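You operate a simulated robot arm through the tools that you are given. There is no shell and no other tool. Be economical: measure what you need, move in short steps, check, and stop when the job is done.

You run a simulated two-armed robot. Do the job below in one go: nothing can be reset, and whatever is moved stays where it is left.

TASK
Screw both loose jar lids tight and put the jars on the third shelf.
Fine: flour jar and sugar jar; hold each while you screw. Set down upright: yellow-labelled flour jar, white-labelled sugar jar.
Where things are to end (x, y in the base frame): yellow-labelled flour jar within 0.06 m of [0.53, 0.87]; white-labelled sugar jar within 0.06 m of [0.53, 0.76].

The check looks at the end state, three seconds after you hand in, the way a careful person would. Anything else that was tipped, shoved, dropped, spilled or broken makes it a failure. Lids that push on must go on centred and level and be pressed home; caps that screw on are set level and turned clockwise until they are tight.

THE ROBOT
Two 7-joint arms with two-finger parallel grippers on one trunk, on a base that drives. Base frame: it is fixed to the floor where the robot stands at the start and does not move with it; the origin is under the middle of the robot, x ahead of it, y to its left, z up. Lengths are in m, angles in rad, forces in N, time in s.
The left shoulder is at the start at [0.05, 0.161, 1.098], the right one opposite. With the tool pointing down near the work surface each hand reaches from about 0.24 to 0.68 m from the robot's upright axis, wherever it stands, measured 20 degrees to its own side. Places, roughly: steel oil jug (14x8x13 cm) [0.5, 0.6, 1.1]; third shelf of the dry goods rack [0.6, 0.5, 1]. Payload 3.43 kg a hand.
The tool frame of a hand sits at the grasp point between the pads (the TCP): z along the fingers, y along the line on which they close. The tips reach 0.03 m beyond it. Largest opening 0.094 m; finger width 0.028, thickness 0.01; the body of the gripper, 0.05 by 0.096 m, starts 0.055 m behind the TCP.
Orientation is that of the tool frame in the base frame, as a unit quaternion [w, x, y, z]. With the fingers straight down and closing along the base's y, the tool's x points along the base's -x, its y along +y and its z along -z.

THE INTERFACE
- The arms move only by the tool play_rows. It takes "left_series", "right_series" or both (then of equal length, played together; a hand with none holds still); each is a list of rows, each a list of 3 entries, a list of its own where there are three numbers: the closure in counts, from 0 (fully open) to 255 (shut), then the shift along the tool's x, y, z in units of 500 mm (1.0 is 500 mm), then the turn, a rotation vector about the tool's x, y, z in units of 120 degrees (1.0 is 120 degrees). In form: [[claw, [x, y, z], [ax, ay, az]], ...]. A call has 1 to 8 rows; each row is the pose to reach, as a shift and turn from the pose commanded when the call began, along the tool's axes at that moment. A call with a number of a shift or a turn outside -1 to 1 is refused whole. Rows are played at 5 a second. More than 0.05 m and 0.15 rad between two rows, or a gripper value outside its range, and nothing of the call is played. A pose out of reach is approached as far as the arm can. The call stops where the force on the tool passes 40 N (or 10 N more than at its start, if that is more) or the arm is blocked; 0.2 s more then pass. The fingers move at their own pace (about 0.045 m/s each) and stop on an object; they squeeze with about 27 N. The grip force told is the motor's: it shows also when the fingers shut on nothing. Time passes only in rows, and 0.2 s behind the last, so rows that repeat a pose let the fingers close. The reply holds the time, the measured pose of the TCP, the force on the tool along the base axes, the opening and the grip force, in the units named above and with some noise, with the torque about the TCP (base axes, N m) and any sound that the robot's microphone picked up, and new pictures: "pictures" is both (left out), scene, wrist or none (wrist: the cameras of the hands that moved).
- Cameras (640 x 400 px; columns grow to the right, rows downward): "scene" is now at [0.117, 0.0001, 1.2662]; the picture's right is [0.09, -1.00, 0.00], its down [-0.08, -0.01, -1.00] and it looks along [0.99, 0.09, -0.08] (base axes); focal length 214 px, centre (320, 200). "left" rides on the left gripper at [0.076, -0.014, -0.102] in its tool frame; the picture's right is [0.18, 0.98, 0.00], its down [-0.75, 0.14, -0.64] and it looks along [-0.63, 0.12, 0.77] (tool axes); focal length 243 px, centre (320, 200). "right" rides on the right gripper at [0.076, 0.014, -0.103] in its tool frame; the picture's right is [-0.18, 0.98, 0.00], its down [-0.75, -0.14, -0.64] and it looks along [-0.63, -0.12, 0.77] (tool axes); focal length 243 px, centre (320, 200). There is no depth. A picture from a camera that has moved, and an enlarged one, comes with that camera's place and axes in the base frame and with its lens. The place of the scene camera against the robot may be out by one fixed shift of up to 0.025 m in any direction.
- slide_trunk(by): slides the trunk up (or, below 0, down) by that many m; the arms and the scene camera ride with it, the base frame stays. It gives what a move gives, with no picture.
- roll_base(legs): drives the robot by 1 to 6 legs, each [ahead, left, turn to the left] in m, m and rad, along the robot's own axes; the way and the turn of a leg run together, so that a leg with both is an arc; at most 1.5 m and 3.142 rad a leg. The arms and the cameras ride along, it lands a little off, and it stops where it bumps. It gives what a move gives, and a new picture of the scene camera.
- aim_head(pan, tilt): turns the head with the scene camera to pan (to the left, within 1.396 rad either way) and tilt (down, from -0.506 to 1.204), counted from straight ahead of the robot. It gives what a move gives, and a new picture of the scene camera.
- enlarge(camera, box): a new picture of the part [left, top, right, bottom] of that camera's present view, enlarged. It takes no simulated time.
- close_job(): hands the job in; it is judged then, once.

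Go step by step. Nothing tells you exact positions but the pictures and the camera data: compare them with the known pose of the tool, close in by small moves and look again before you grip or let go. The budget is 120 turns and 260 pictures, counting those below and the enlarged ones. Unless the task says otherwise, let go and move clear before handing in.

The tools are called after "Request:" as a command line: name --argument value ..., lists and objects as JSON in quotes. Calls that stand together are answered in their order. play_rows: Moves the arms, as the interface text tells. Its arguments: {"type":"object","properties":{"left_series":{"type":"array","items":{"type":"array"}},"right_series":{"type":"array","items":{"type":"array"}},"pictures":{"type":"string","enum":["both","scene","wrist","none"]}},"required":[]} The other tools are called the same way: slide_trunk (by) slides the trunk up or down; roll_base (legs) drives the base; aim_head (pan, tilt) turns the head that bears the scene camera; enlarge (camera, box) takes an enlarged picture of a part of a camera's view; close_job () hands the job in.

At the start:

```text
t: 0.0
left_eef_pos: [0.2695, 0.0908, 1.2603]
left_tool_rot: [0.0, -0.001, 1.0, -0.001]
left_wrist_force: [-0.8, 0.5, -0.8]
left_torque: [0.01, -0.02, 0.01]
left_opening: 0.0942
left_grasp_force: 0.1
right_eef_pos: [0.3231, -0.1291, 1.2328]
right_tool_rot: [0.0, 0.002, 1.0, 0.0]
right_wrist_force: [-0.3, -0.1, 0.2]
right_torque: [0.03, 0.01, 0.01]
right_opening: 0.0938
right_grasp_force: 0.0
trunk travel left (down, up): [-0.125, 0.142]
robot x, y, heading: [-0.0002, 0.0025, -0.003]
head pan, tilt: [0.091, 0.08]
```

scene: 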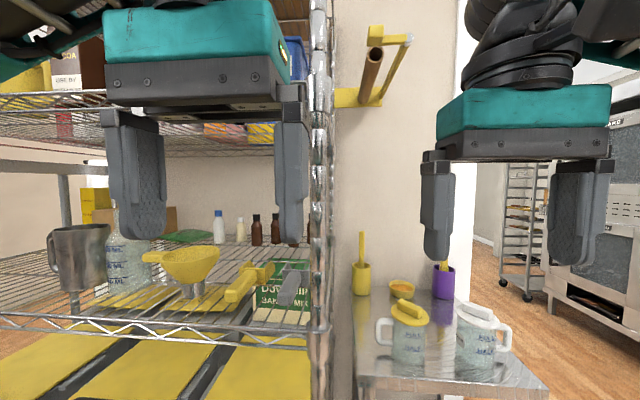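
right: 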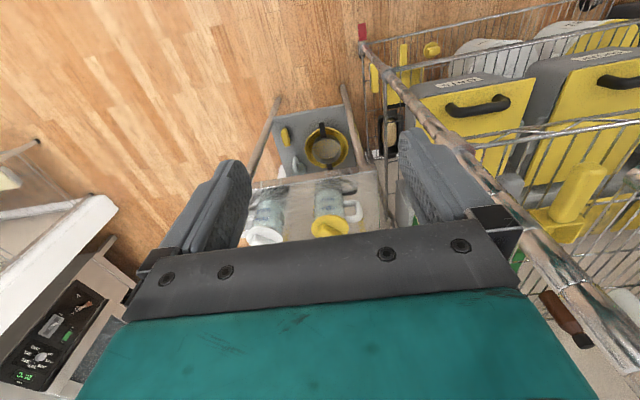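
left: 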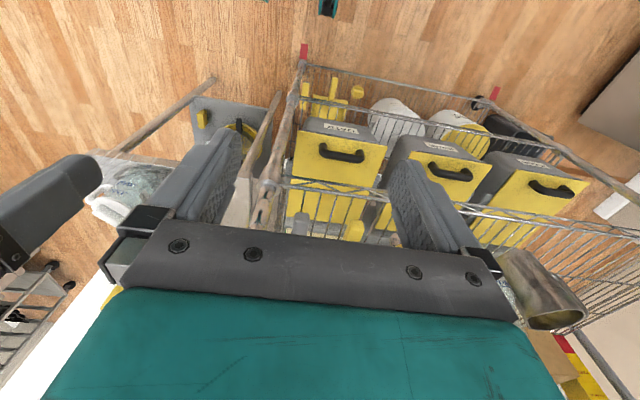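

I see a rack at the left and a steel side table at the right with two handled jars, one with a yellow lid and one with a white lid. I'll look closer at both places first.

Request:
enlarge --camera "scene" --box '[340, 220, 560, 400]'

Request:
enlarge --camera "scene" --box '[30, 180, 340, 400]'

Request:
aim_head --pan 1.0 --tilt 0.3

Request:
aim_head --pan -0.4 --tilt 0.5

```text
2.22 times, centred on (450, 310) of scene
camera zoom: at [0.117, 0.0001, 1.2662], right [0.09, -1.0, 0.0], down [-0.08, -0.01, -1.0], along [0.99, 0.09, -0.08], focal length 477 px, centre (31, -44)
```

zoom: 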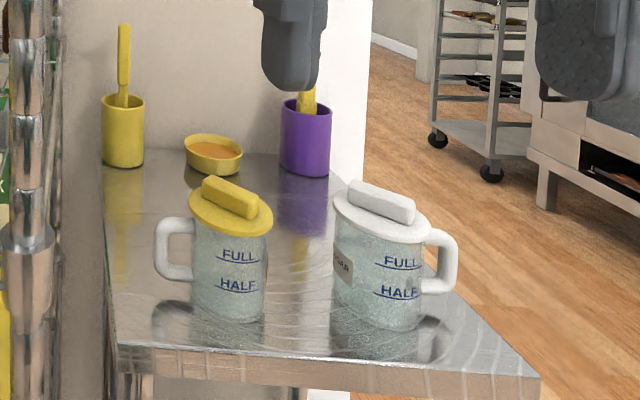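

```text
1.82 times, centred on (185, 290) of scene
camera zoom: at [0.117, 0.0001, 1.2662], right [0.09, -1.0, 0.0], down [-0.08, -0.01, -1.0], along [0.99, 0.09, -0.08], focal length 390 px, centre (566, 36)
```

zoom: 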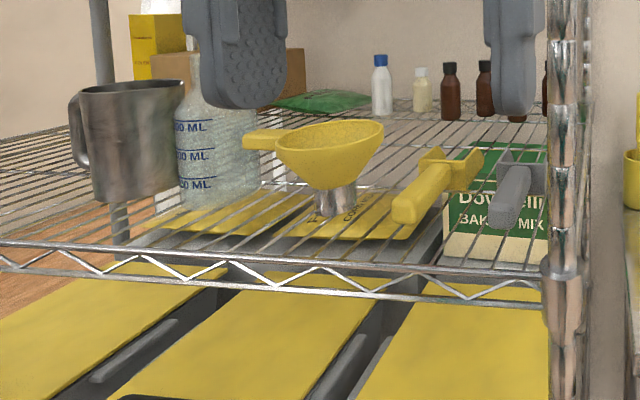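

```text
t: 1.2
left_eef_pos: [0.2685, 0.0911, 1.2602]
left_tool_rot: [0.001, -0.001, 1.0, -0.001]
left_wrist_force: [0.5, -0.2, -0.1]
left_torque: [0.03, 0.01, 0.0]
left_opening: 0.094
left_grasp_force: 0.0
right_eef_pos: [0.322, -0.1271, 1.2344]
right_tool_rot: [-0.001, 0.001, 1.0, 0.001]
right_wrist_force: [-0.5, 0.0, 0.4]
right_torque: [0.02, 0.0, 0.02]
right_opening: 0.0939
right_grasp_force: 0.1
trunk travel left (down, up): [-0.125, 0.142]
robot x, y, heading: [0.001, -0.0005, 0.001]
head pan, tilt: [1.0, 0.3]
camera scene: at [0.0761, 0.0703, 1.2458], right [0.84, -0.54, 0.0], down [-0.16, -0.25, -0.96], along [0.52, 0.8, -0.3], focal length 214 px, centre (320, 200)
```

scene: 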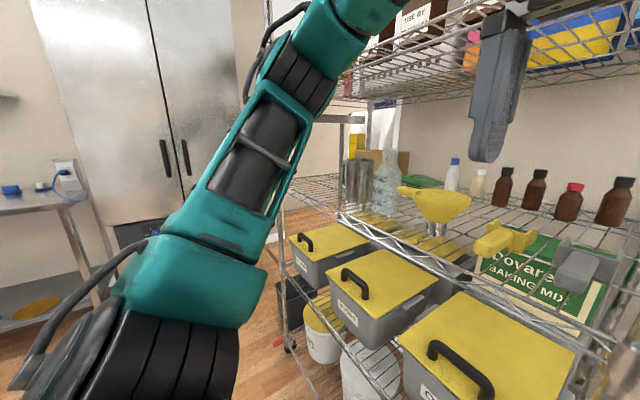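

```text
t: 2.7
left_eef_pos: [0.2686, 0.0926, 1.2611]
left_tool_rot: [0.0, 0.0, 1.0, -0.001]
left_wrist_force: [1.4, 0.0, -0.9]
left_torque: [0.01, 0.02, 0.01]
left_opening: 0.0939
left_grasp_force: 0.1
right_eef_pos: [0.3223, -0.1288, 1.2329]
right_tool_rot: [0.001, 0.001, 1.0, 0.001]
right_wrist_force: [0.6, 0.5, 0.1]
right_torque: [0.0, -0.01, 0.02]
right_opening: 0.0942
right_grasp_force: 0.0
trunk travel left (down, up): [-0.125, 0.142]
robot x, y, heading: [-0.0021, -0.0013, -0.002]
head pan, tilt: [-0.4, 0.499]
camera scene: at [0.1094, -0.0436, 1.2274], right [-0.39, -0.92, 0.0], down [-0.44, 0.19, -0.88], along [0.81, -0.34, -0.48], focal length 214 px, centre (320, 200)
```

scene: 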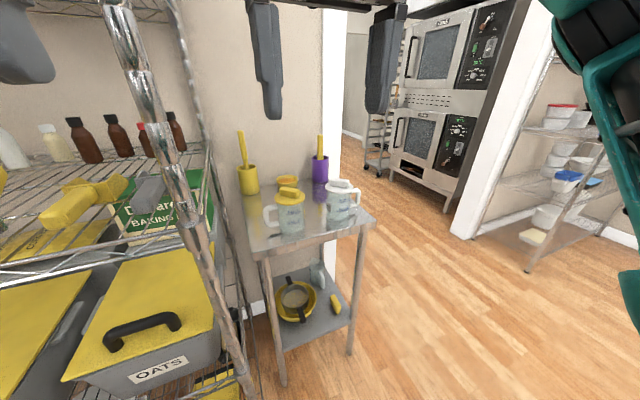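

The jars stand on the side table near (0.66, -0.18) for the yellow lid and (0.66, -0.35) for the white lid, with the table top at about z 0.83. I'll drive right so that both arms can reach them.

Request:
roll_base --legs '[[0, -0.28, 0]]'

Request:
aim_head --pan 0.0 --tilt 0.6

Request:
enlarge --camera "scene" --box '[220, 110, 440, 250]'

Request:
enlarge --camera "right" --box '[200, 80, 440, 240]'

Request:
enlarge --camera "left" --box '[120, 80, 500, 240]'

```text
t: 5.8
left_eef_pos: [0.2689, -0.1837, 1.2605]
left_tool_rot: [0.0, -0.002, 1.0, -0.001]
left_wrist_force: [0.1, -0.9, 0.0]
left_torque: [-0.01, -0.01, 0.01]
left_opening: 0.0941
left_grasp_force: 0.0
right_eef_pos: [0.3219, -0.4041, 1.233]
right_tool_rot: [0.0, -0.001, 1.0, 0.001]
right_wrist_force: [-1.0, 0.3, 0.1]
right_torque: [-0.01, -0.01, 0.0]
right_opening: 0.0941
right_grasp_force: 0.0
trunk travel left (down, up): [-0.125, 0.142]
robot x, y, heading: [-0.0006, -0.2802, -0.002]
head pan, tilt: [-0.4, 0.499]
camera scene: at [0.1097, -0.3195, 1.2274], right [-0.39, -0.92, 0.0], down [-0.44, 0.19, -0.88], along [0.81, -0.34, -0.48], focal length 214 px, centre (320, 200)
```

scene: 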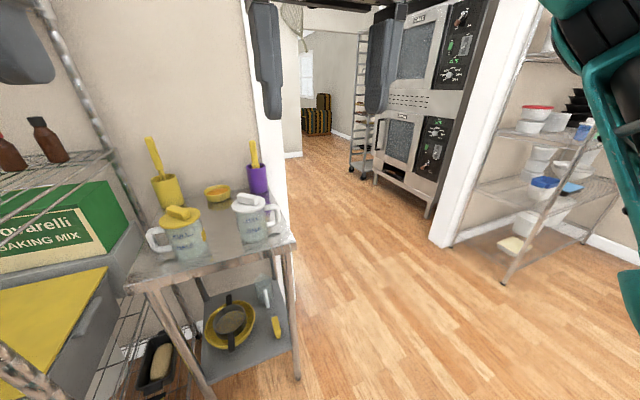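

```text
t: 6.6
left_eef_pos: [0.2692, -0.1838, 1.2602]
left_tool_rot: [0.0, -0.001, 1.0, -0.001]
left_wrist_force: [0.9, 0.1, 0.8]
left_torque: [0.02, 0.02, 0.01]
left_opening: 0.0942
left_grasp_force: 0.0
right_eef_pos: [0.322, -0.4037, 1.233]
right_tool_rot: [-0.001, -0.001, 1.0, 0.0]
right_wrist_force: [-0.4, -1.1, 0.7]
right_torque: [0.0, 0.0, 0.05]
right_opening: 0.094
right_grasp_force: 0.1
trunk travel left (down, up): [-0.125, 0.142]
robot x, y, heading: [0.0014, -0.2751, 0.003]
head pan, tilt: [0.0, 0.6]
camera scene: at [0.1142, -0.284, 1.2183], right [0.0, -1.0, 0.0], down [-0.56, 0.0, -0.83], along [0.83, 0.0, -0.56], focal length 214 px, centre (320, 200)
```

scene: 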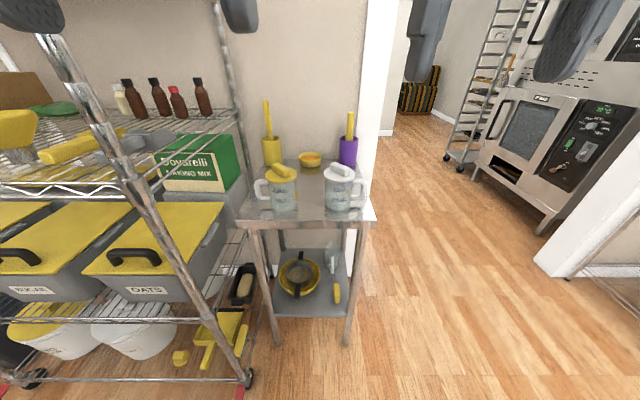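

```text
2.86 times, centred on (330, 180) of scene
camera zoom: at [0.1142, -0.284, 1.2183], right [0.0, -1.0, 0.0], down [-0.56, 0.0, -0.83], along [0.83, 0.0, -0.56], focal length 613 px, centre (291, 257)
```

zoom: 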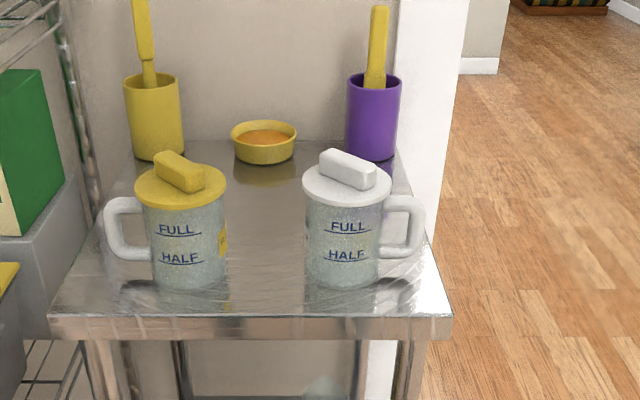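

```text
2.50 times, centred on (320, 160) of right
camera zoom: at [0.2463, -0.3891, 1.3346], right [0.18, 0.98, 0.0], down [0.75, -0.14, 0.64], along [0.63, -0.12, -0.77], focal length 606 px, centre (320, 300)
```

zoom: 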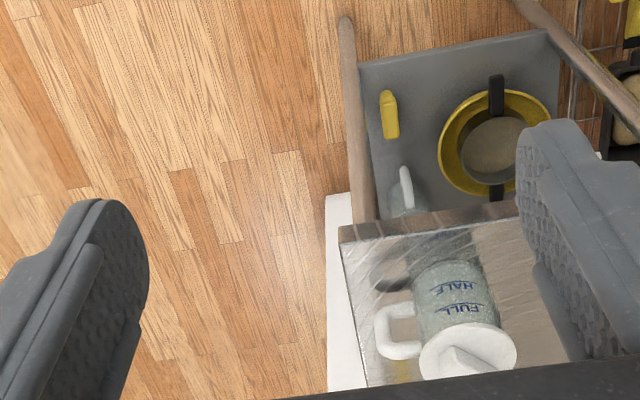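

```text
1.68 times, centred on (310, 160) of left
camera zoom: at [0.1926, -0.1973, 1.3628], right [-0.19, 0.98, 0.0], down [0.75, 0.15, 0.64], along [0.63, 0.12, -0.77], focal length 409 px, centre (337, 267)
```

zoom: 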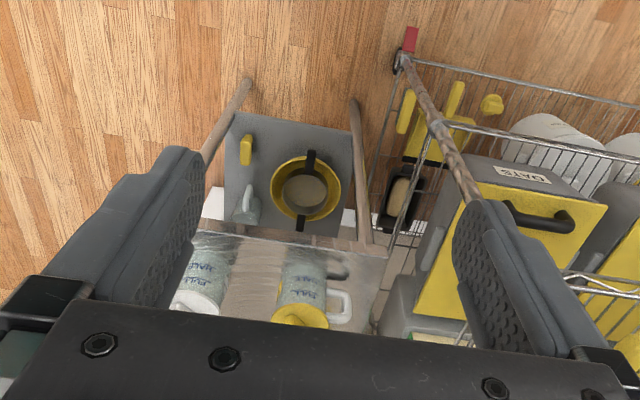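

The jar bodies are about 0.073 m wide, so they can be gripped. The yellow jar is at about (0.637, -0.168) with its handle towards +y, and the white jar is at about (0.65, -0.33) with its handle towards -y. The plan is for the right hand to hold the yellow jar, coming from the front right, while the left hand turns its lid. For the white jar the hands swap. I'll drive forward and swing the right hand.

Request:
roll_base --legs '[[0.12, 0.0, 0]]'

Request:
play_rows --right_series '[[0, [-0.022, 0.031, 0.033], [-0.0229, -0.0552, -0.0326]], [0, [-0.044, 0.062, 0.066], [-0.0457, -0.1103, -0.0653]], [0, [-0.066, 0.093, 0.1], [-0.0686, -0.1655, -0.0979]], [0, [-0.088, 0.124, 0.133], [-0.0914, -0.2206, -0.1306]], [0, [-0.11, 0.155, 0.166], [-0.1143, -0.2758, -0.1632]], [0, [-0.132, 0.186, 0.2], [-0.1372, -0.331, -0.1958]], [0, [-0.154, 0.217, 0.233], [-0.16, -0.3861, -0.2285]], [0, [-0.176, 0.248, 0.266], [-0.1829, -0.4413, -0.2611]]]'

```text
t: 7.9
left_eef_pos: [0.3897, -0.1837, 1.2607]
left_tool_rot: [0.0, -0.002, 1.0, -0.001]
left_wrist_force: [0.8, 0.2, -1.5]
left_torque: [-0.02, 0.07, 0.01]
left_opening: 0.0938
left_grasp_force: 0.0
right_eef_pos: [0.4433, -0.4034, 1.2329]
right_tool_rot: [0.0, 0.0, 1.0, 0.001]
right_wrist_force: [-0.1, 0.1, -0.7]
right_torque: [0.03, 0.05, 0.05]
right_opening: 0.0941
right_grasp_force: 0.1
trunk travel left (down, up): [-0.125, 0.142]
robot x, y, heading: [0.1185, -0.2735, -0.002]
head pan, tilt: [0.0, 0.6]
camera scene: at [0.2351, -0.2838, 1.2182], right [0.0, -1.0, 0.0], down [-0.57, 0.0, -0.82], along [0.82, 0.0, -0.57], focal length 214 px, centre (320, 200)
```

scene: 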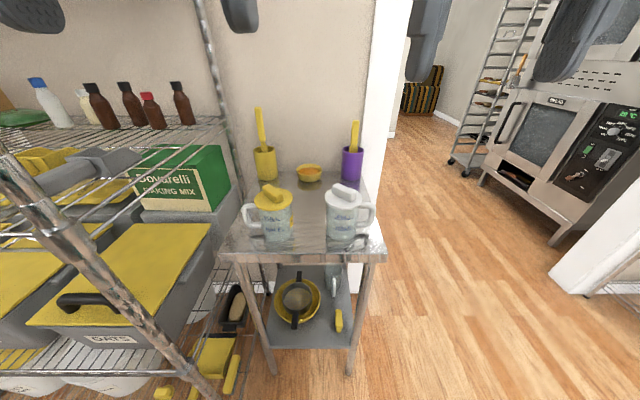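

```text
t: 9.7
left_eef_pos: [0.3891, -0.1835, 1.2602]
left_tool_rot: [0.0, -0.002, 1.0, -0.001]
left_wrist_force: [-0.4, -0.7, -0.2]
left_torque: [0.02, 0.02, -0.02]
left_opening: 0.0942
left_grasp_force: 0.1
right_eef_pos: [0.5312, -0.2789, 1.1001]
right_tool_rot: [0.439, -0.26, 0.841, 0.182]
right_wrist_force: [0.1, 0.9, 0.4]
right_torque: [0.02, -0.01, -0.01]
right_opening: 0.0937
right_grasp_force: 0.0
trunk travel left (down, up): [-0.125, 0.142]
robot x, y, heading: [0.1205, -0.2751, 0.004]
head pan, tilt: [0.0, 0.6]
camera scene: at [0.2345, -0.2838, 1.2183], right [0.0, -1.0, 0.0], down [-0.57, 0.0, -0.82], along [0.82, 0.0, -0.57], focal length 214 px, centre (320, 200)
camera right: at [0.4205, -0.3433, 1.0933], right [-0.5, 0.84, 0.23], down [0.03, -0.25, 0.97], along [0.87, 0.49, 0.1], focal length 243 px, centre (320, 200)
```

scene: 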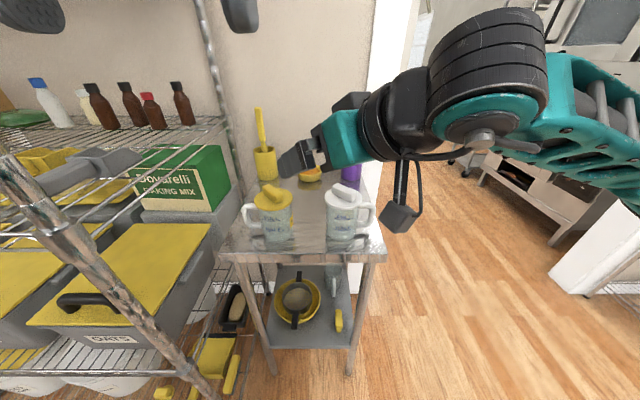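
right: 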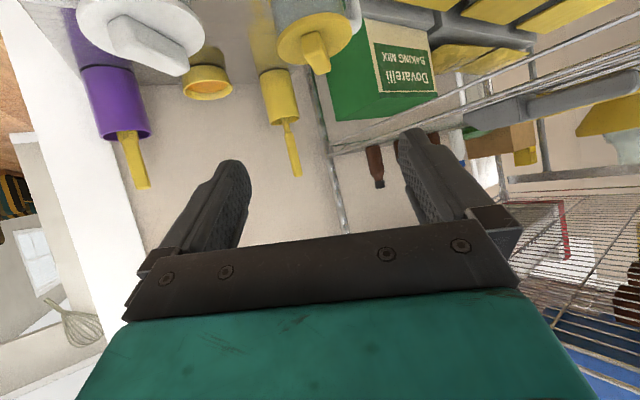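

The right hand is half turned, with the camera stalk hanging below it. I'll finish the turn and lower it to just in front of the yellow jar.

Request:
play_rows --right_series '[[0, [0.05, -0.002, 0.045], [-0.0229, -0.0552, -0.0326]], [0, [0.1, -0.005, 0.09], [-0.0457, -0.1103, -0.0653]], [0, [0.15, -0.008, 0.135], [-0.0457, -0.1103, -0.0653]], [0, [0.2, -0.01, 0.18], [-0.0457, -0.1103, -0.0653]], [0, [0.25, -0.013, 0.225], [-0.0457, -0.1103, -0.0653]], [0, [0.3, -0.016, 0.27], [-0.0457, -0.1103, -0.0653]]]'

Request:
enlarge --camera "scene" --box '[220, 140, 420, 265]'

```text
t: 11.1
left_eef_pos: [0.3883, -0.1839, 1.2601]
left_tool_rot: [0.0, -0.002, 1.0, -0.001]
left_wrist_force: [-0.2, 0.0, 0.2]
left_torque: [-0.02, 0.02, -0.02]
left_opening: 0.0939
left_grasp_force: 0.1
right_eef_pos: [0.552, -0.2573, 0.9013]
right_tool_rot: [0.531, -0.313, 0.756, 0.218]
right_wrist_force: [0.3, 1.6, -0.2]
right_torque: [0.03, -0.01, 0.0]
right_opening: 0.0939
right_grasp_force: 0.0
trunk travel left (down, up): [-0.125, 0.142]
robot x, y, heading: [0.1219, -0.2736, 0.004]
head pan, tilt: [0.0, 0.6]
camera scene: at [0.2343, -0.2837, 1.2184], right [0.0, -1.0, 0.0], down [-0.56, 0.0, -0.83], along [0.83, 0.0, -0.56], focal length 214 px, centre (320, 200)
camera right: at [0.4552, -0.3324, 0.8642], right [-0.65, 0.74, 0.17], down [-0.15, -0.34, 0.93], along [0.74, 0.58, 0.33], focal length 243 px, centre (320, 200)
```

scene: 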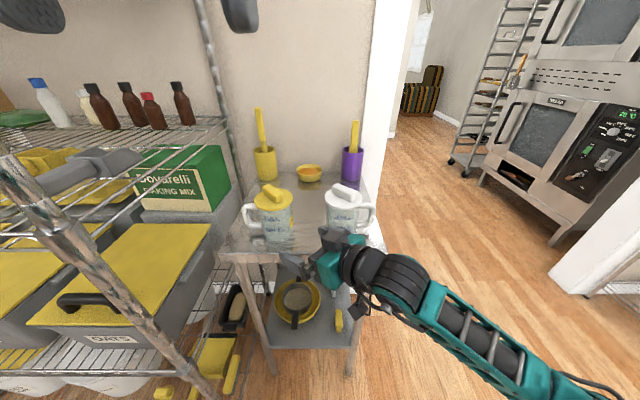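
right: 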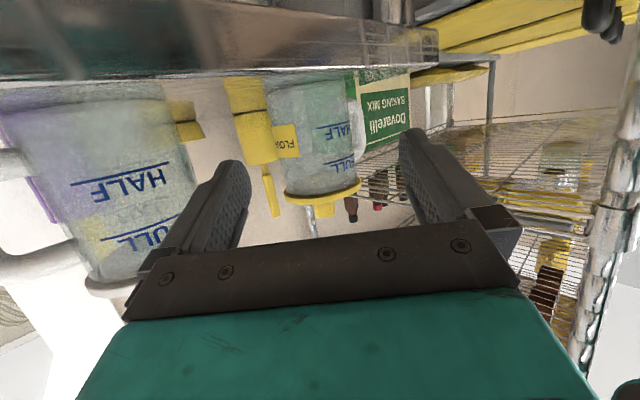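

```text
3.20 times, centred on (320, 202) of scene
camera zoom: at [0.2343, -0.2837, 1.2184], right [0.0, -1.0, 0.0], down [-0.56, 0.0, -0.83], along [0.83, 0.0, -0.56], focal length 686 px, centre (320, 192)
```

zoom: 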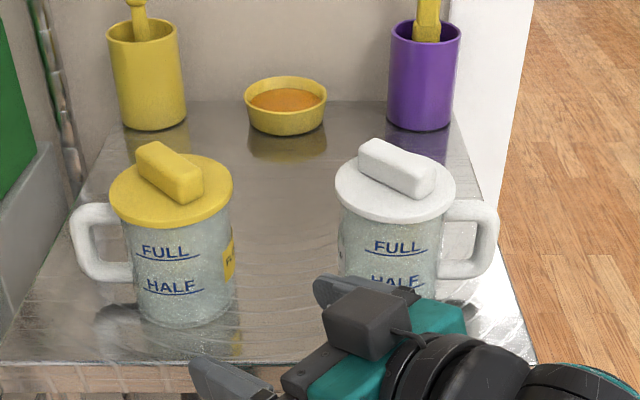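

The right hand now points at the yellow jar. I'll check its alignment with the left camera before closing in.

Request:
enlarge --camera "left" --box '[200, 100, 440, 240]'

Request:
enlarge --camera "right" --box '[200, 60, 440, 220]'

```text
2.67 times, centred on (320, 170) of left
camera zoom: at [0.3127, -0.197, 1.3629], right [-0.19, 0.98, 0.0], down [0.75, 0.15, 0.64], along [0.63, 0.12, -0.77], focal length 647 px, centre (320, 280)
```

zoom: 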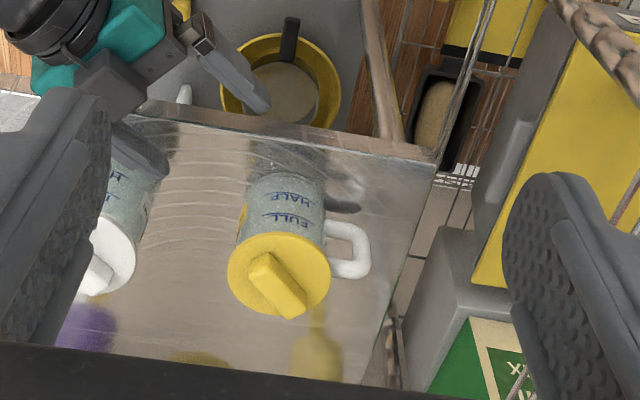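

```text
2.50 times, centred on (320, 140) of right
camera zoom: at [0.4552, -0.3324, 0.8642], right [-0.65, 0.74, 0.17], down [-0.15, -0.34, 0.93], along [0.74, 0.58, 0.33], focal length 606 px, centre (320, 350)
```

zoom: 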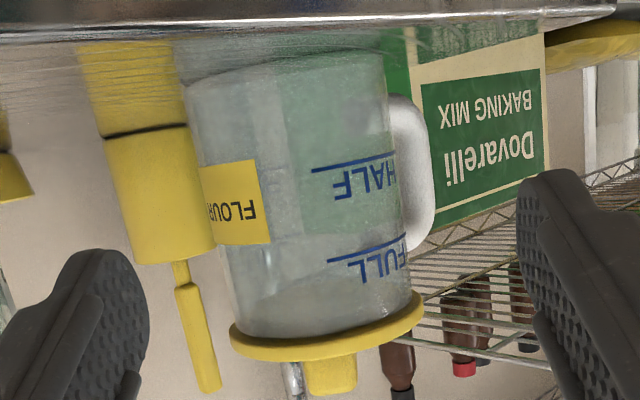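

I take the yellow jar's centre to be (0.655, -0.168), about 1 cm to one side of the hand's line. I'll correct sideways, go halfway in and look again.

Request:
play_rows --right_series '[[0, [0.03, -0.019, 0.011], [0, 0, 0]], [0, [0.005, -0.019, 0.08], [0, 0, 0]], [0, [-0.01, -0.019, 0.12], [0, 0, 0]]]' --pictures "none"

Request:
enlarge --camera "right" --box '[160, 0, 480, 220]'

Request:
enlarge --camera "left" --box '[200, 100, 440, 240]'

```text
t: 11.9
left_eef_pos: [0.3887, -0.1819, 1.261]
left_tool_rot: [0.0, -0.001, 1.0, -0.002]
left_wrist_force: [0.6, 0.7, -0.4]
left_torque: [0.01, 0.0, -0.01]
left_opening: 0.0941
left_grasp_force: 0.1
right_eef_pos: [0.5974, -0.2216, 0.8847]
right_tool_rot: [0.529, -0.315, 0.757, 0.22]
right_wrist_force: [-0.1, 0.1, -0.1]
right_torque: [-0.01, 0.03, -0.02]
right_opening: 0.0943
right_grasp_force: 0.1
trunk travel left (down, up): [-0.125, 0.142]
robot x, y, heading: [0.1234, -0.2776, -0.004]
head pan, tilt: [0.0, 0.6]
```

```text
1.82 times, centred on (320, 110) of right
camera zoom: at [0.5005, -0.2974, 0.8466], right [-0.65, 0.74, 0.17], down [-0.14, -0.34, 0.93], along [0.75, 0.58, 0.33], focal length 441 px, centre (320, 364)
```

zoom: 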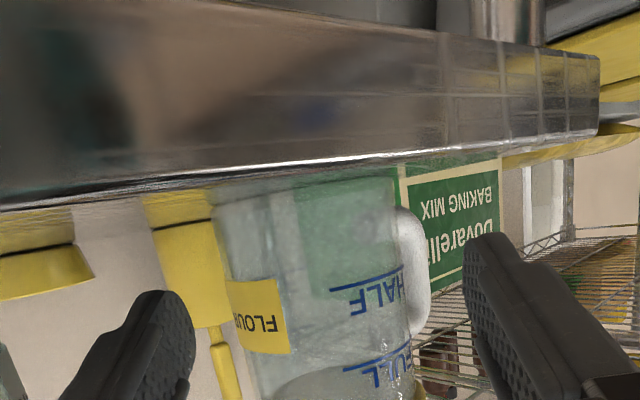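

```text
2.67 times, centred on (320, 170) of left
camera zoom: at [0.3129, -0.1969, 1.3627], right [-0.19, 0.98, 0.0], down [0.75, 0.15, 0.64], along [0.63, 0.12, -0.77], focal length 647 px, centre (320, 280)
```

zoom: 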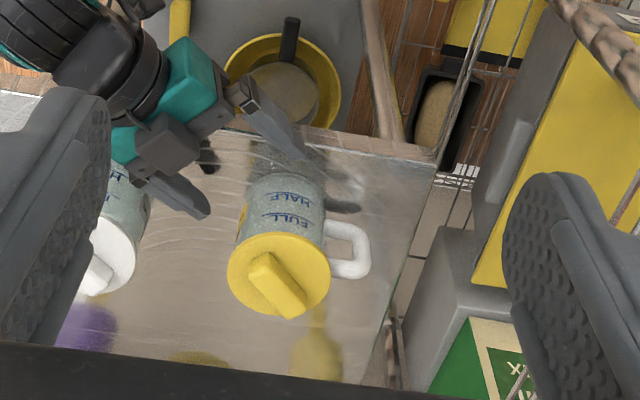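

The jar lies between the fingers, about 3 mm off. I'll go in the rest of the way with a small correction.

Request:
play_rows --right_series '[[0, [-0.02, -0.006, 0.055], [0, 0, 0]], [0, [-0.038, -0.006, 0.105], [0, 0, 0]]]' --pictures "none"

Request:
enlarge --camera "right" --box '[160, 0, 480, 220]'

Request:
enlarge --camera "left" --box '[200, 100, 440, 240]'

Request:
enlarge --camera "scene" --box '[220, 140, 420, 265]'

```text
t: 12.5
left_eef_pos: [0.3894, -0.1825, 1.2601]
left_tool_rot: [0.0, -0.002, 1.0, -0.001]
left_wrist_force: [0.7, -0.3, -0.5]
left_torque: [-0.01, 0.03, 0.03]
left_opening: 0.094
left_grasp_force: 0.1
right_eef_pos: [0.6388, -0.1828, 0.8843]
right_tool_rot: [0.53, -0.313, 0.757, 0.219]
right_wrist_force: [0.2, 0.5, -0.2]
right_torque: [0.01, -0.02, 0.0]
right_opening: 0.094
right_grasp_force: 0.0
trunk travel left (down, up): [-0.125, 0.142]
robot x, y, heading: [0.1178, -0.2721, 0.003]
head pan, tilt: [0.0, 0.6]
```

```text
1.82 times, centred on (320, 110) of right
camera zoom: at [0.5427, -0.2585, 0.8477], right [-0.65, 0.74, 0.17], down [-0.14, -0.34, 0.93], along [0.74, 0.58, 0.33], focal length 441 px, centre (320, 364)
```

zoom: 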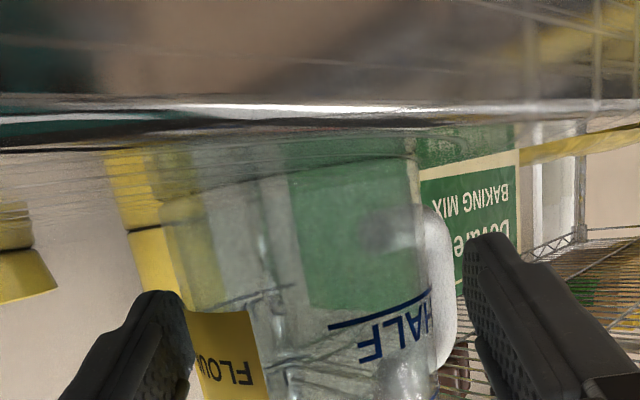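

```text
2.67 times, centred on (320, 170) of left
camera zoom: at [0.3129, -0.1969, 1.3627], right [-0.19, 0.98, 0.0], down [0.75, 0.15, 0.64], along [0.63, 0.12, -0.77], focal length 647 px, centre (320, 280)
```

zoom: 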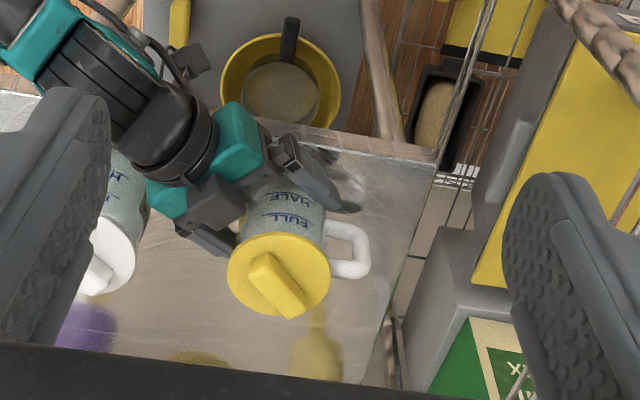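

```text
3.20 times, centred on (320, 202) of scene
camera zoom: at [0.2345, -0.2836, 1.2183], right [0.0, -1.0, 0.0], down [-0.57, 0.0, -0.82], along [0.82, 0.0, -0.57], focal length 686 px, centre (320, 192)
```

zoom: 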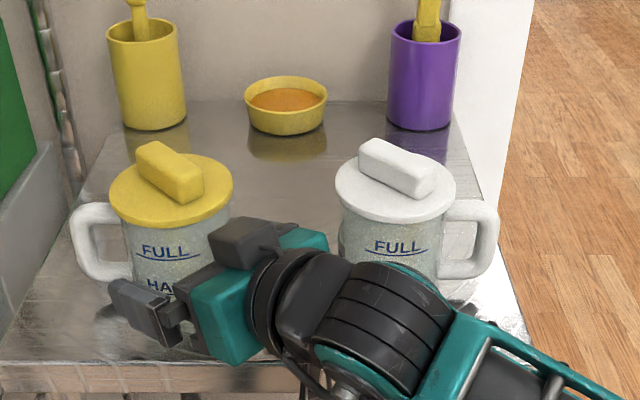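

The fingers are centred on the jar. I'll go 13 mm further and close gently.

Request:
play_rows --right_series '[[0, [-0.009, 0, 0.025], [0, 0, 0]], [120, [-0.009, 0, 0.025], [0, 0, 0]], [255, [-0.009, 0, 0.025], [0, 0, 0]], [255, [-0.009, 0, 0.025], [0, 0, 0]], [255, [-0.009, 0, 0.025], [0, 0, 0]]]' --pictures "none"

Request:
enlarge --camera "left" --box '[200, 100, 440, 240]'

Request:
enlarge --camera "scene" --box '[220, 140, 420, 265]'

```text
t: 13.7
left_eef_pos: [0.3891, -0.1838, 1.2594]
left_tool_rot: [0.0, -0.003, 1.0, -0.001]
left_wrist_force: [-0.7, -0.1, -1.3]
left_torque: [-0.01, 0.03, 0.01]
left_opening: 0.0942
left_grasp_force: 0.1
right_eef_pos: [0.6489, -0.173, 0.8869]
right_tool_rot: [0.531, -0.313, 0.756, 0.22]
right_wrist_force: [0.7, -0.9, -0.6]
right_torque: [-0.11, -0.05, -0.01]
right_opening: 0.0792
right_grasp_force: 26.8
trunk travel left (down, up): [-0.125, 0.142]
robot x, y, heading: [0.1226, -0.2751, -0.0]
head pan, tilt: [0.0, 0.6]
```

```text
2.67 times, centred on (320, 170) of left
camera zoom: at [0.3128, -0.1972, 1.3628], right [-0.19, 0.98, 0.0], down [0.75, 0.14, 0.64], along [0.63, 0.12, -0.77], focal length 647 px, centre (320, 280)
```

zoom: 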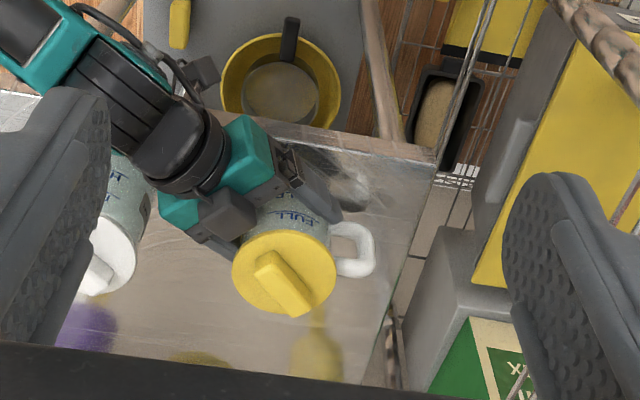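

```text
3.20 times, centred on (320, 202) of scene
camera zoom: at [0.2345, -0.2838, 1.2183], right [0.0, -1.0, 0.0], down [-0.57, 0.0, -0.83], along [0.83, 0.0, -0.57], focal length 686 px, centre (320, 192)
```

zoom: 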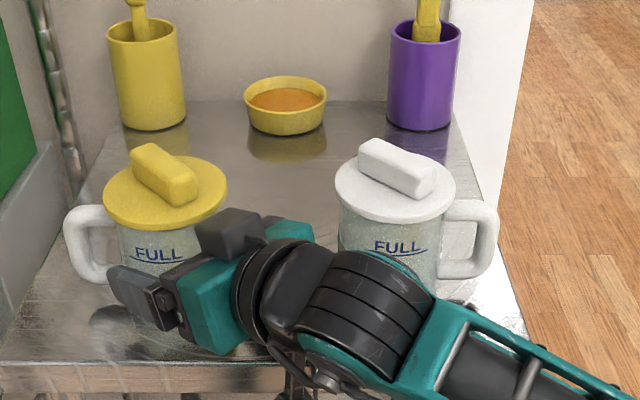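

The yellow jar is gripped by its body at an opening of 0.079 m. Its lid bar runs at about 45° at (0.66, -0.162). I'll bring the left hand over it, turned by 45°.

Request:
play_rows --left_series '[[0, [-0.068, 0.006, 0.05], [0, 0, -0.047]], [0, [-0.136, 0.011, 0.1], [0, 0, -0.094]], [0, [-0.204, 0.017, 0.15], [0, 0, -0.141]], [0, [-0.271, 0.022, 0.2], [0, 0, -0.188]], [0, [-0.339, 0.028, 0.25], [0, 0, -0.234]], [0, [-0.407, 0.033, 0.3], [0, 0, -0.281]], [0, [-0.475, 0.039, 0.35], [0, 0, -0.328]], [0, [-0.542, 0.044, 0.4], [0, 0, -0.375]]]'

Request:
enlarge --camera "left" --box '[200, 60, 440, 220]'

Request:
enlarge --camera "scene" --box '[220, 120, 420, 245]'

```text
t: 15.1
left_eef_pos: [0.5245, -0.1714, 1.2145]
left_tool_rot: [0.115, -0.277, 0.953, -0.033]
left_wrist_force: [0.1, -1.2, 0.2]
left_torque: [0.0, -0.01, 0.0]
left_opening: 0.0942
left_grasp_force: 0.0
right_eef_pos: [0.6168, -0.1735, 0.9016]
right_tool_rot: [0.543, -0.321, 0.744, 0.22]
right_wrist_force: [-0.3, -0.6, -3.2]
right_torque: [-0.1, 0.02, -0.01]
right_opening: 0.0794
right_grasp_force: 27.2
trunk travel left (down, up): [-0.125, 0.142]
robot x, y, heading: [0.1129, -0.2777, 0.018]
head pan, tilt: [0.0, 0.6]
stopped in row 6 (left hand): the arm was blocked; the commanded pose is now the measured one
camera scene: at [0.1914, -0.292, 1.2196], right [0.02, -1.0, -0.01], down [-0.53, 0.0, -0.85], along [0.85, 0.02, -0.53], focal length 214 px, centre (320, 200)
camera left: at [0.4446, -0.2232, 1.2989], right [-0.66, 0.73, -0.16], down [0.39, 0.52, 0.76], along [0.64, 0.44, -0.63], focal length 243 px, centre (320, 200)
```

scene: 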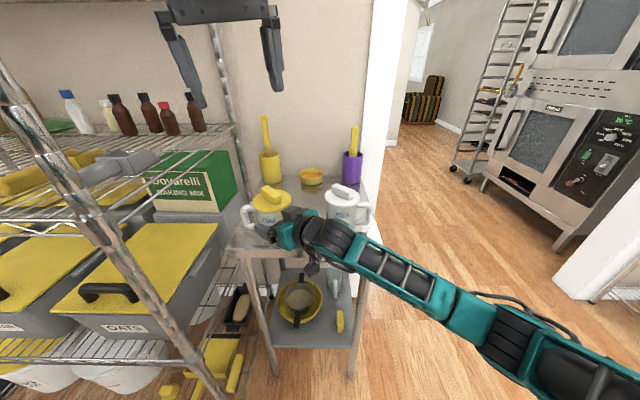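
left: 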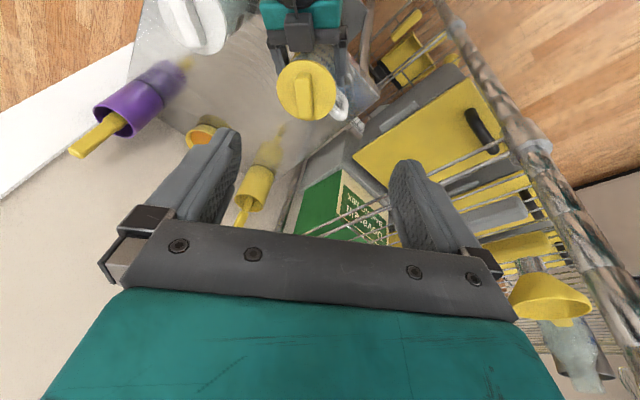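

```text
2.50 times, centred on (320, 140) of left
camera zoom: at [0.4446, -0.2232, 1.2989], right [-0.66, 0.73, -0.16], down [0.39, 0.52, 0.76], along [0.64, 0.44, -0.63], focal length 606 px, centre (320, 350)
```

zoom: 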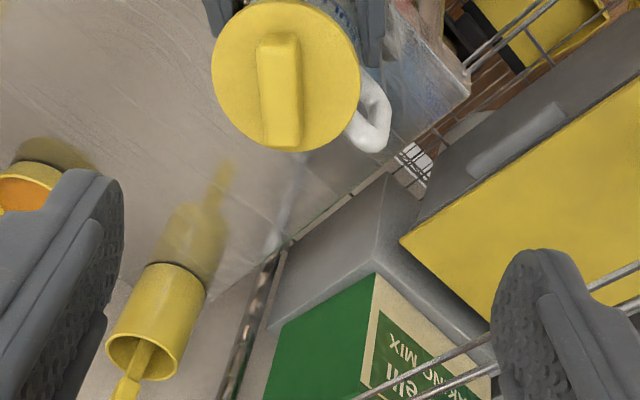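

```text
3.20 times, centred on (320, 182) of scene
camera zoom: at [0.1914, -0.292, 1.2196], right [0.02, -1.0, -0.01], down [-0.53, 0.0, -0.85], along [0.85, 0.02, -0.53], focal length 686 px, centre (320, 256)
```

zoom: 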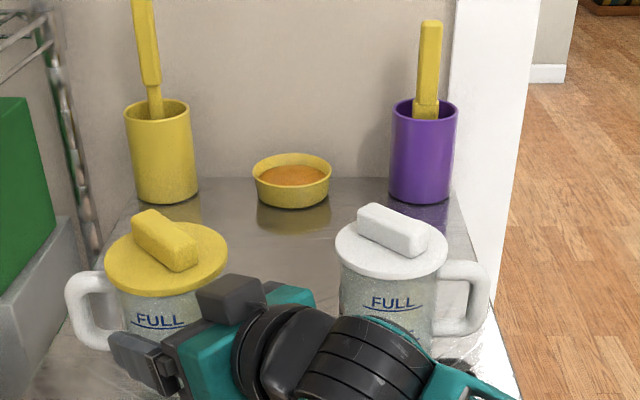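

The left arm was blocked, probably by its elbow against the rack post, and it pushed the robot back a little. I'll back the left hand off at once and check.

Request:
play_rows --left_series '[[0, [0.06, 0.016, -0.03], [0, 0, 0.05]], [0, [0.12, 0.032, -0.058], [0, 0, 0.1]], [0, [0.188, 0.048, -0.086], [0, 0, 0.15]]]'

Request:
aim_head --pan 0.7 --tilt 0.2

```text
t: 15.9
left_eef_pos: [0.455, -0.1779, 1.2254]
left_tool_rot: [0.095, -0.132, 0.986, -0.022]
left_wrist_force: [0.0, -0.1, 0.3]
left_torque: [-0.02, 0.01, 0.0]
left_opening: 0.0938
left_grasp_force: 0.1
right_eef_pos: [0.6358, -0.1615, 0.8958]
right_tool_rot: [0.534, -0.323, 0.751, 0.217]
right_wrist_force: [0.9, -0.3, -3.9]
right_torque: [-0.07, -0.01, -0.01]
right_opening: 0.0793
right_grasp_force: 27.0
trunk travel left (down, up): [-0.125, 0.142]
robot x, y, heading: [0.1211, -0.2738, 0.013]
head pan, tilt: [0.0, 0.6]
camera scene: at [0.2168, -0.2724, 1.2207], right [0.01, -1.0, 0.01], down [-0.55, -0.01, -0.84], along [0.84, 0.0, -0.55], focal length 214 px, centre (320, 200)
camera left: at [0.3667, -0.21, 1.3118], right [-0.42, 0.9, -0.1], down [0.55, 0.35, 0.76], along [0.72, 0.27, -0.64], focal length 243 px, centre (320, 200)
```

scene: 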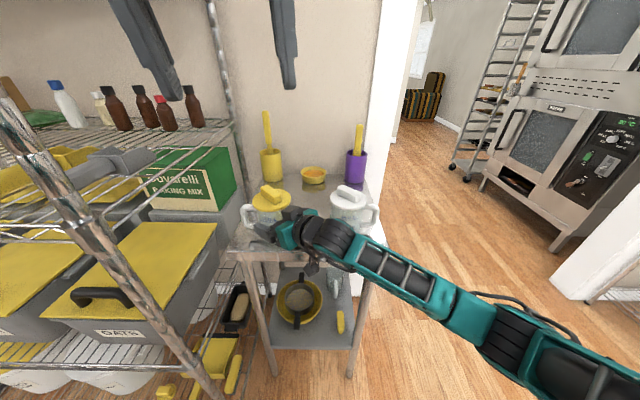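
left: 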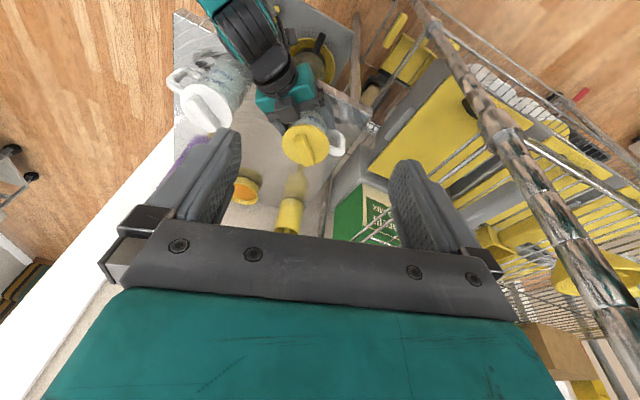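

```text
t: 16.9
left_eef_pos: [0.4559, -0.178, 1.2249]
left_tool_rot: [0.097, -0.132, 0.986, -0.024]
left_wrist_force: [0.2, 0.2, -0.6]
left_torque: [0.06, 0.01, -0.02]
left_opening: 0.094
left_grasp_force: 0.1
right_eef_pos: [0.635, -0.1627, 0.8929]
right_tool_rot: [0.533, -0.321, 0.752, 0.216]
right_wrist_force: [0.5, -0.6, -3.5]
right_torque: [-0.07, 0.06, 0.03]
right_opening: 0.0793
right_grasp_force: 27.2
trunk travel left (down, up): [-0.125, 0.142]
robot x, y, heading: [0.1151, -0.2752, 0.012]
head pan, tilt: [0.7, 0.201]
camera scene: at [0.199, -0.2129, 1.2565], right [0.65, -0.76, 0.02], down [-0.14, -0.14, -0.98], along [0.75, 0.64, -0.19], focal length 214 px, centre (320, 200)
```

scene: 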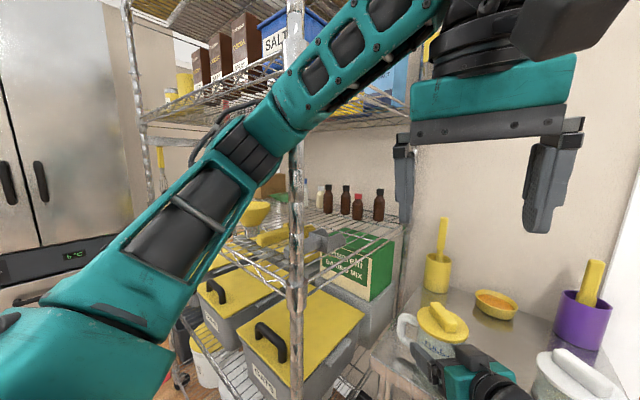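

The left elbow leans on the rack post at about (0.44, 0.05). I'll take the left arm fully clear. After that I'll lift the jar slightly, back away, and screw in free space in front of the robot.

Request:
play_rows --left_series '[[0, [0.06, 0.003, -0.033], [0, 0.05, 0]], [0, [0.12, 0.006, -0.066], [0, 0.095, 0]], [0, [0.188, 0.008, -0.098], [0, 0.095, 0]], [0, [0.24, 0.008, -0.098], [0, 0.095, 0]]]' --pictures "none"

Request:
aim_head --pan 0.1 --tilt 0.6

Request:
enlarge --camera "scene" --box '[200, 140, 440, 290]'

```text
t: 17.9
left_eef_pos: [0.3581, -0.1989, 1.255]
left_tool_rot: [-0.007, -0.147, 0.988, -0.045]
left_wrist_force: [9.0, 5.8, 4.0]
left_torque: [-0.87, 1.51, -0.19]
left_opening: 0.0942
left_grasp_force: 0.0
right_eef_pos: [0.6388, -0.1635, 0.887]
right_tool_rot: [0.529, -0.321, 0.755, 0.218]
right_wrist_force: [-0.1, -1.0, -3.5]
right_torque: [-0.08, 0.04, 0.01]
right_opening: 0.0794
right_grasp_force: 27.1
trunk travel left (down, up): [-0.125, 0.142]
robot x, y, heading: [0.1185, -0.2789, 0.009]
head pan, tilt: [0.7, 0.201]
stopped in row 4 (left hand): the force on the tool passed its limit at 54 N (the readings are from after the stop); the commanded pose is now the measured one
```

```text
t: 18.9
left_eef_pos: [0.3607, -0.1999, 1.2532]
left_tool_rot: [-0.004, -0.159, 0.986, -0.044]
left_wrist_force: [63.1, -23.9, -10.7]
left_torque: [3.01, 6.18, 4.24]
left_opening: 0.0938
left_grasp_force: 0.2
right_eef_pos: [0.6388, -0.1639, 0.8906]
right_tool_rot: [0.532, -0.32, 0.753, 0.217]
right_wrist_force: [0.4, 0.5, -3.2]
right_torque: [-0.08, 0.05, -0.01]
right_opening: 0.0794
right_grasp_force: 27.3
trunk travel left (down, up): [-0.125, 0.142]
robot x, y, heading: [0.1193, -0.2735, 0.011]
head pan, tilt: [0.099, 0.6]
camera scene: at [0.2255, -0.2586, 1.2482], right [0.19, -0.98, 0.01], down [-0.27, -0.06, -0.96], along [0.94, 0.18, -0.28], focal length 214 px, centre (320, 200)
```

scene: 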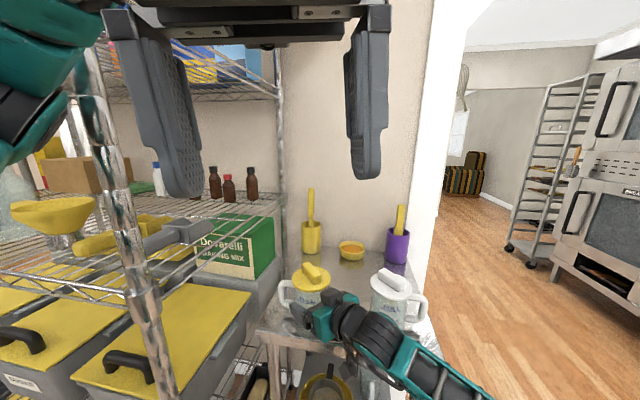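

```text
2.67 times, centred on (320, 215) of scene
camera zoom: at [0.2255, -0.2586, 1.2482], right [0.19, -0.98, 0.01], down [-0.27, -0.06, -0.96], along [0.94, 0.18, -0.28], focal length 572 px, centre (320, 160)
```

zoom: 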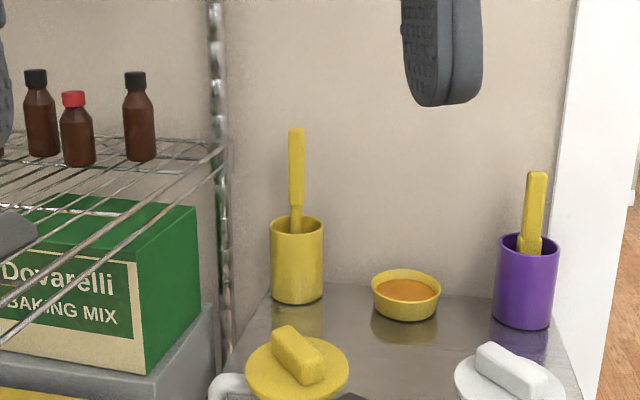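

The left hand was pulled back too far and is touching the head. I'll move it a little ahead and outward.

Request:
play_rows --left_series '[[0, [-0.06, 0.03, 0], [0, 0, 0]], [0, [-0.11, 0.05, 0], [0, 0, 0]]]' --pictures "scene"

```text
t: 19.5
left_eef_pos: [0.4111, -0.172, 1.2466]
left_tool_rot: [-0.01, -0.138, 0.99, -0.037]
left_wrist_force: [11.1, -4.2, -14.6]
left_torque: [1.0, -0.15, 0.78]
left_opening: 0.0939
left_grasp_force: 0.1
right_eef_pos: [0.6456, -0.1697, 0.8876]
right_tool_rot: [0.53, -0.316, 0.755, 0.222]
right_wrist_force: [-1.4, -1.2, 1.4]
right_torque: [0.06, -0.05, 0.0]
right_opening: 0.0793
right_grasp_force: 27.2
trunk travel left (down, up): [-0.125, 0.142]
robot x, y, heading: [0.1209, -0.2788, 0.005]
head pan, tilt: [0.099, 0.6]
camera scene: at [0.2335, -0.2721, 1.2237], right [0.13, -0.99, 0.0], down [-0.51, -0.07, -0.86], along [0.85, 0.11, -0.51], focal length 214 px, centre (320, 200)
```

scene: 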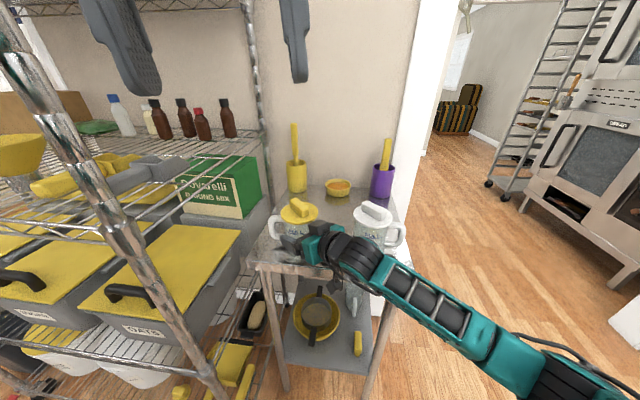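

The robot is back upright and the jar is still held. I'll lift the jar 6 cm and nudge the left hand outward, then back the base away.

Request:
play_rows --left_series '[[0, [-0.03, 0.03, 0], [0, 0, 0]], [0, [-0.05, 0.06, 0], [0, 0, 0]], [0, [-0.05, 0.06, 0], [0, 0, 0]]]' --right_series '[[255, [-0.038, 0, -0.014], [0, 0, 0]], [255, [-0.076, 0, -0.027], [0, 0, 0]], [255, [-0.113, 0, -0.041], [0, 0, 0]]]' --pictures "scene"

Request:
roll_base --legs '[[-0.25, -0.05, 0]]'

Request:
enlarge --camera "scene" --box '[200, 140, 440, 290]'

```text
t: 20.3
left_eef_pos: [0.4266, -0.1341, 1.2461]
left_tool_rot: [-0.01, -0.14, 0.989, -0.038]
left_wrist_force: [-1.1, -0.8, 0.5]
left_torque: [0.0, -0.01, 0.01]
left_opening: 0.0937
left_grasp_force: 0.0
right_eef_pos: [0.644, -0.1669, 0.9464]
right_tool_rot: [0.528, -0.316, 0.756, 0.221]
right_wrist_force: [0.0, -0.1, -3.3]
right_torque: [-0.06, 0.04, -0.03]
right_opening: 0.0796
right_grasp_force: 27.5
trunk travel left (down, up): [-0.125, 0.142]
robot x, y, heading: [0.1162, -0.2763, 0.007]
head pan, tilt: [0.099, 0.6]
camera scene: at [0.2321, -0.2737, 1.2182], right [0.11, -0.99, 0.0], down [-0.56, -0.06, -0.82], along [0.82, 0.09, -0.57], focal length 214 px, centre (320, 200)
```

scene: 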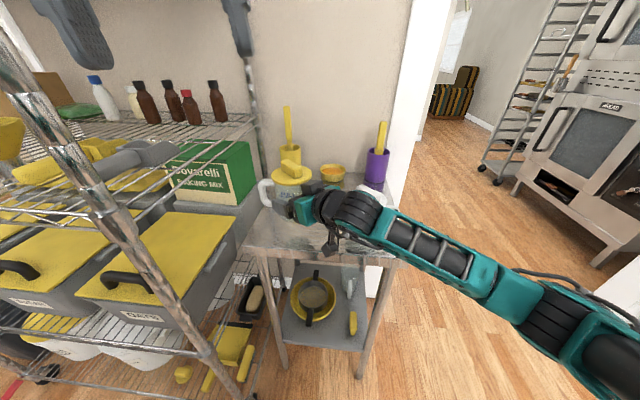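

```text
t: 22.1
left_eef_pos: [0.1772, -0.1856, 1.2452]
left_tool_rot: [-0.011, -0.141, 0.989, -0.037]
left_wrist_force: [-0.2, -0.5, 0.7]
left_torque: [0.0, -0.01, -0.03]
left_opening: 0.0938
left_grasp_force: 0.1
right_eef_pos: [0.3946, -0.2184, 0.9453]
right_tool_rot: [0.529, -0.317, 0.755, 0.222]
right_wrist_force: [0.8, -0.5, -3.3]
right_torque: [-0.1, 0.03, 0.01]
right_opening: 0.0794
right_grasp_force: 27.3
trunk travel left (down, up): [-0.125, 0.142]
robot x, y, heading: [-0.1334, -0.3319, 0.008]
head pan, tilt: [0.099, 0.6]
camera scene: at [-0.0181, -0.3256, 1.2183], right [0.11, -0.99, 0.0], down [-0.56, -0.06, -0.83], along [0.82, 0.09, -0.56], focal length 214 px, centre (320, 200)
```

scene: 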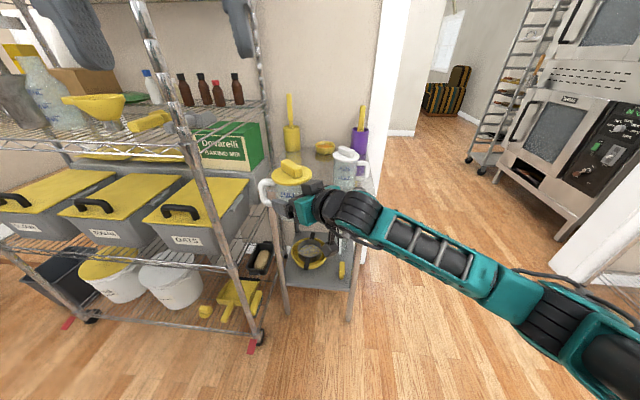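

```text
2.67 times, centred on (320, 215) of scene
camera zoom: at [-0.0181, -0.3256, 1.2183], right [0.11, -0.99, 0.0], down [-0.56, -0.06, -0.83], along [0.82, 0.09, -0.56], focal length 572 px, centre (320, 160)
```

zoom: 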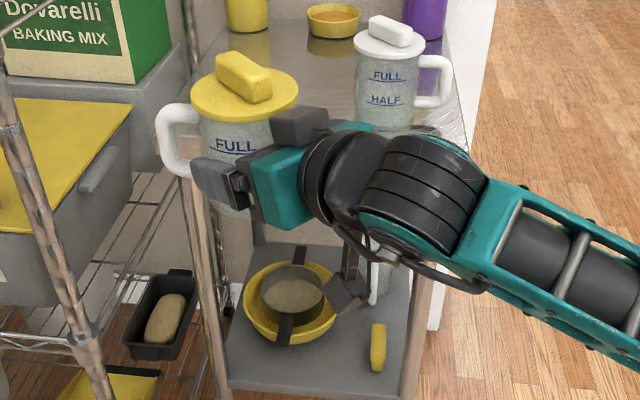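

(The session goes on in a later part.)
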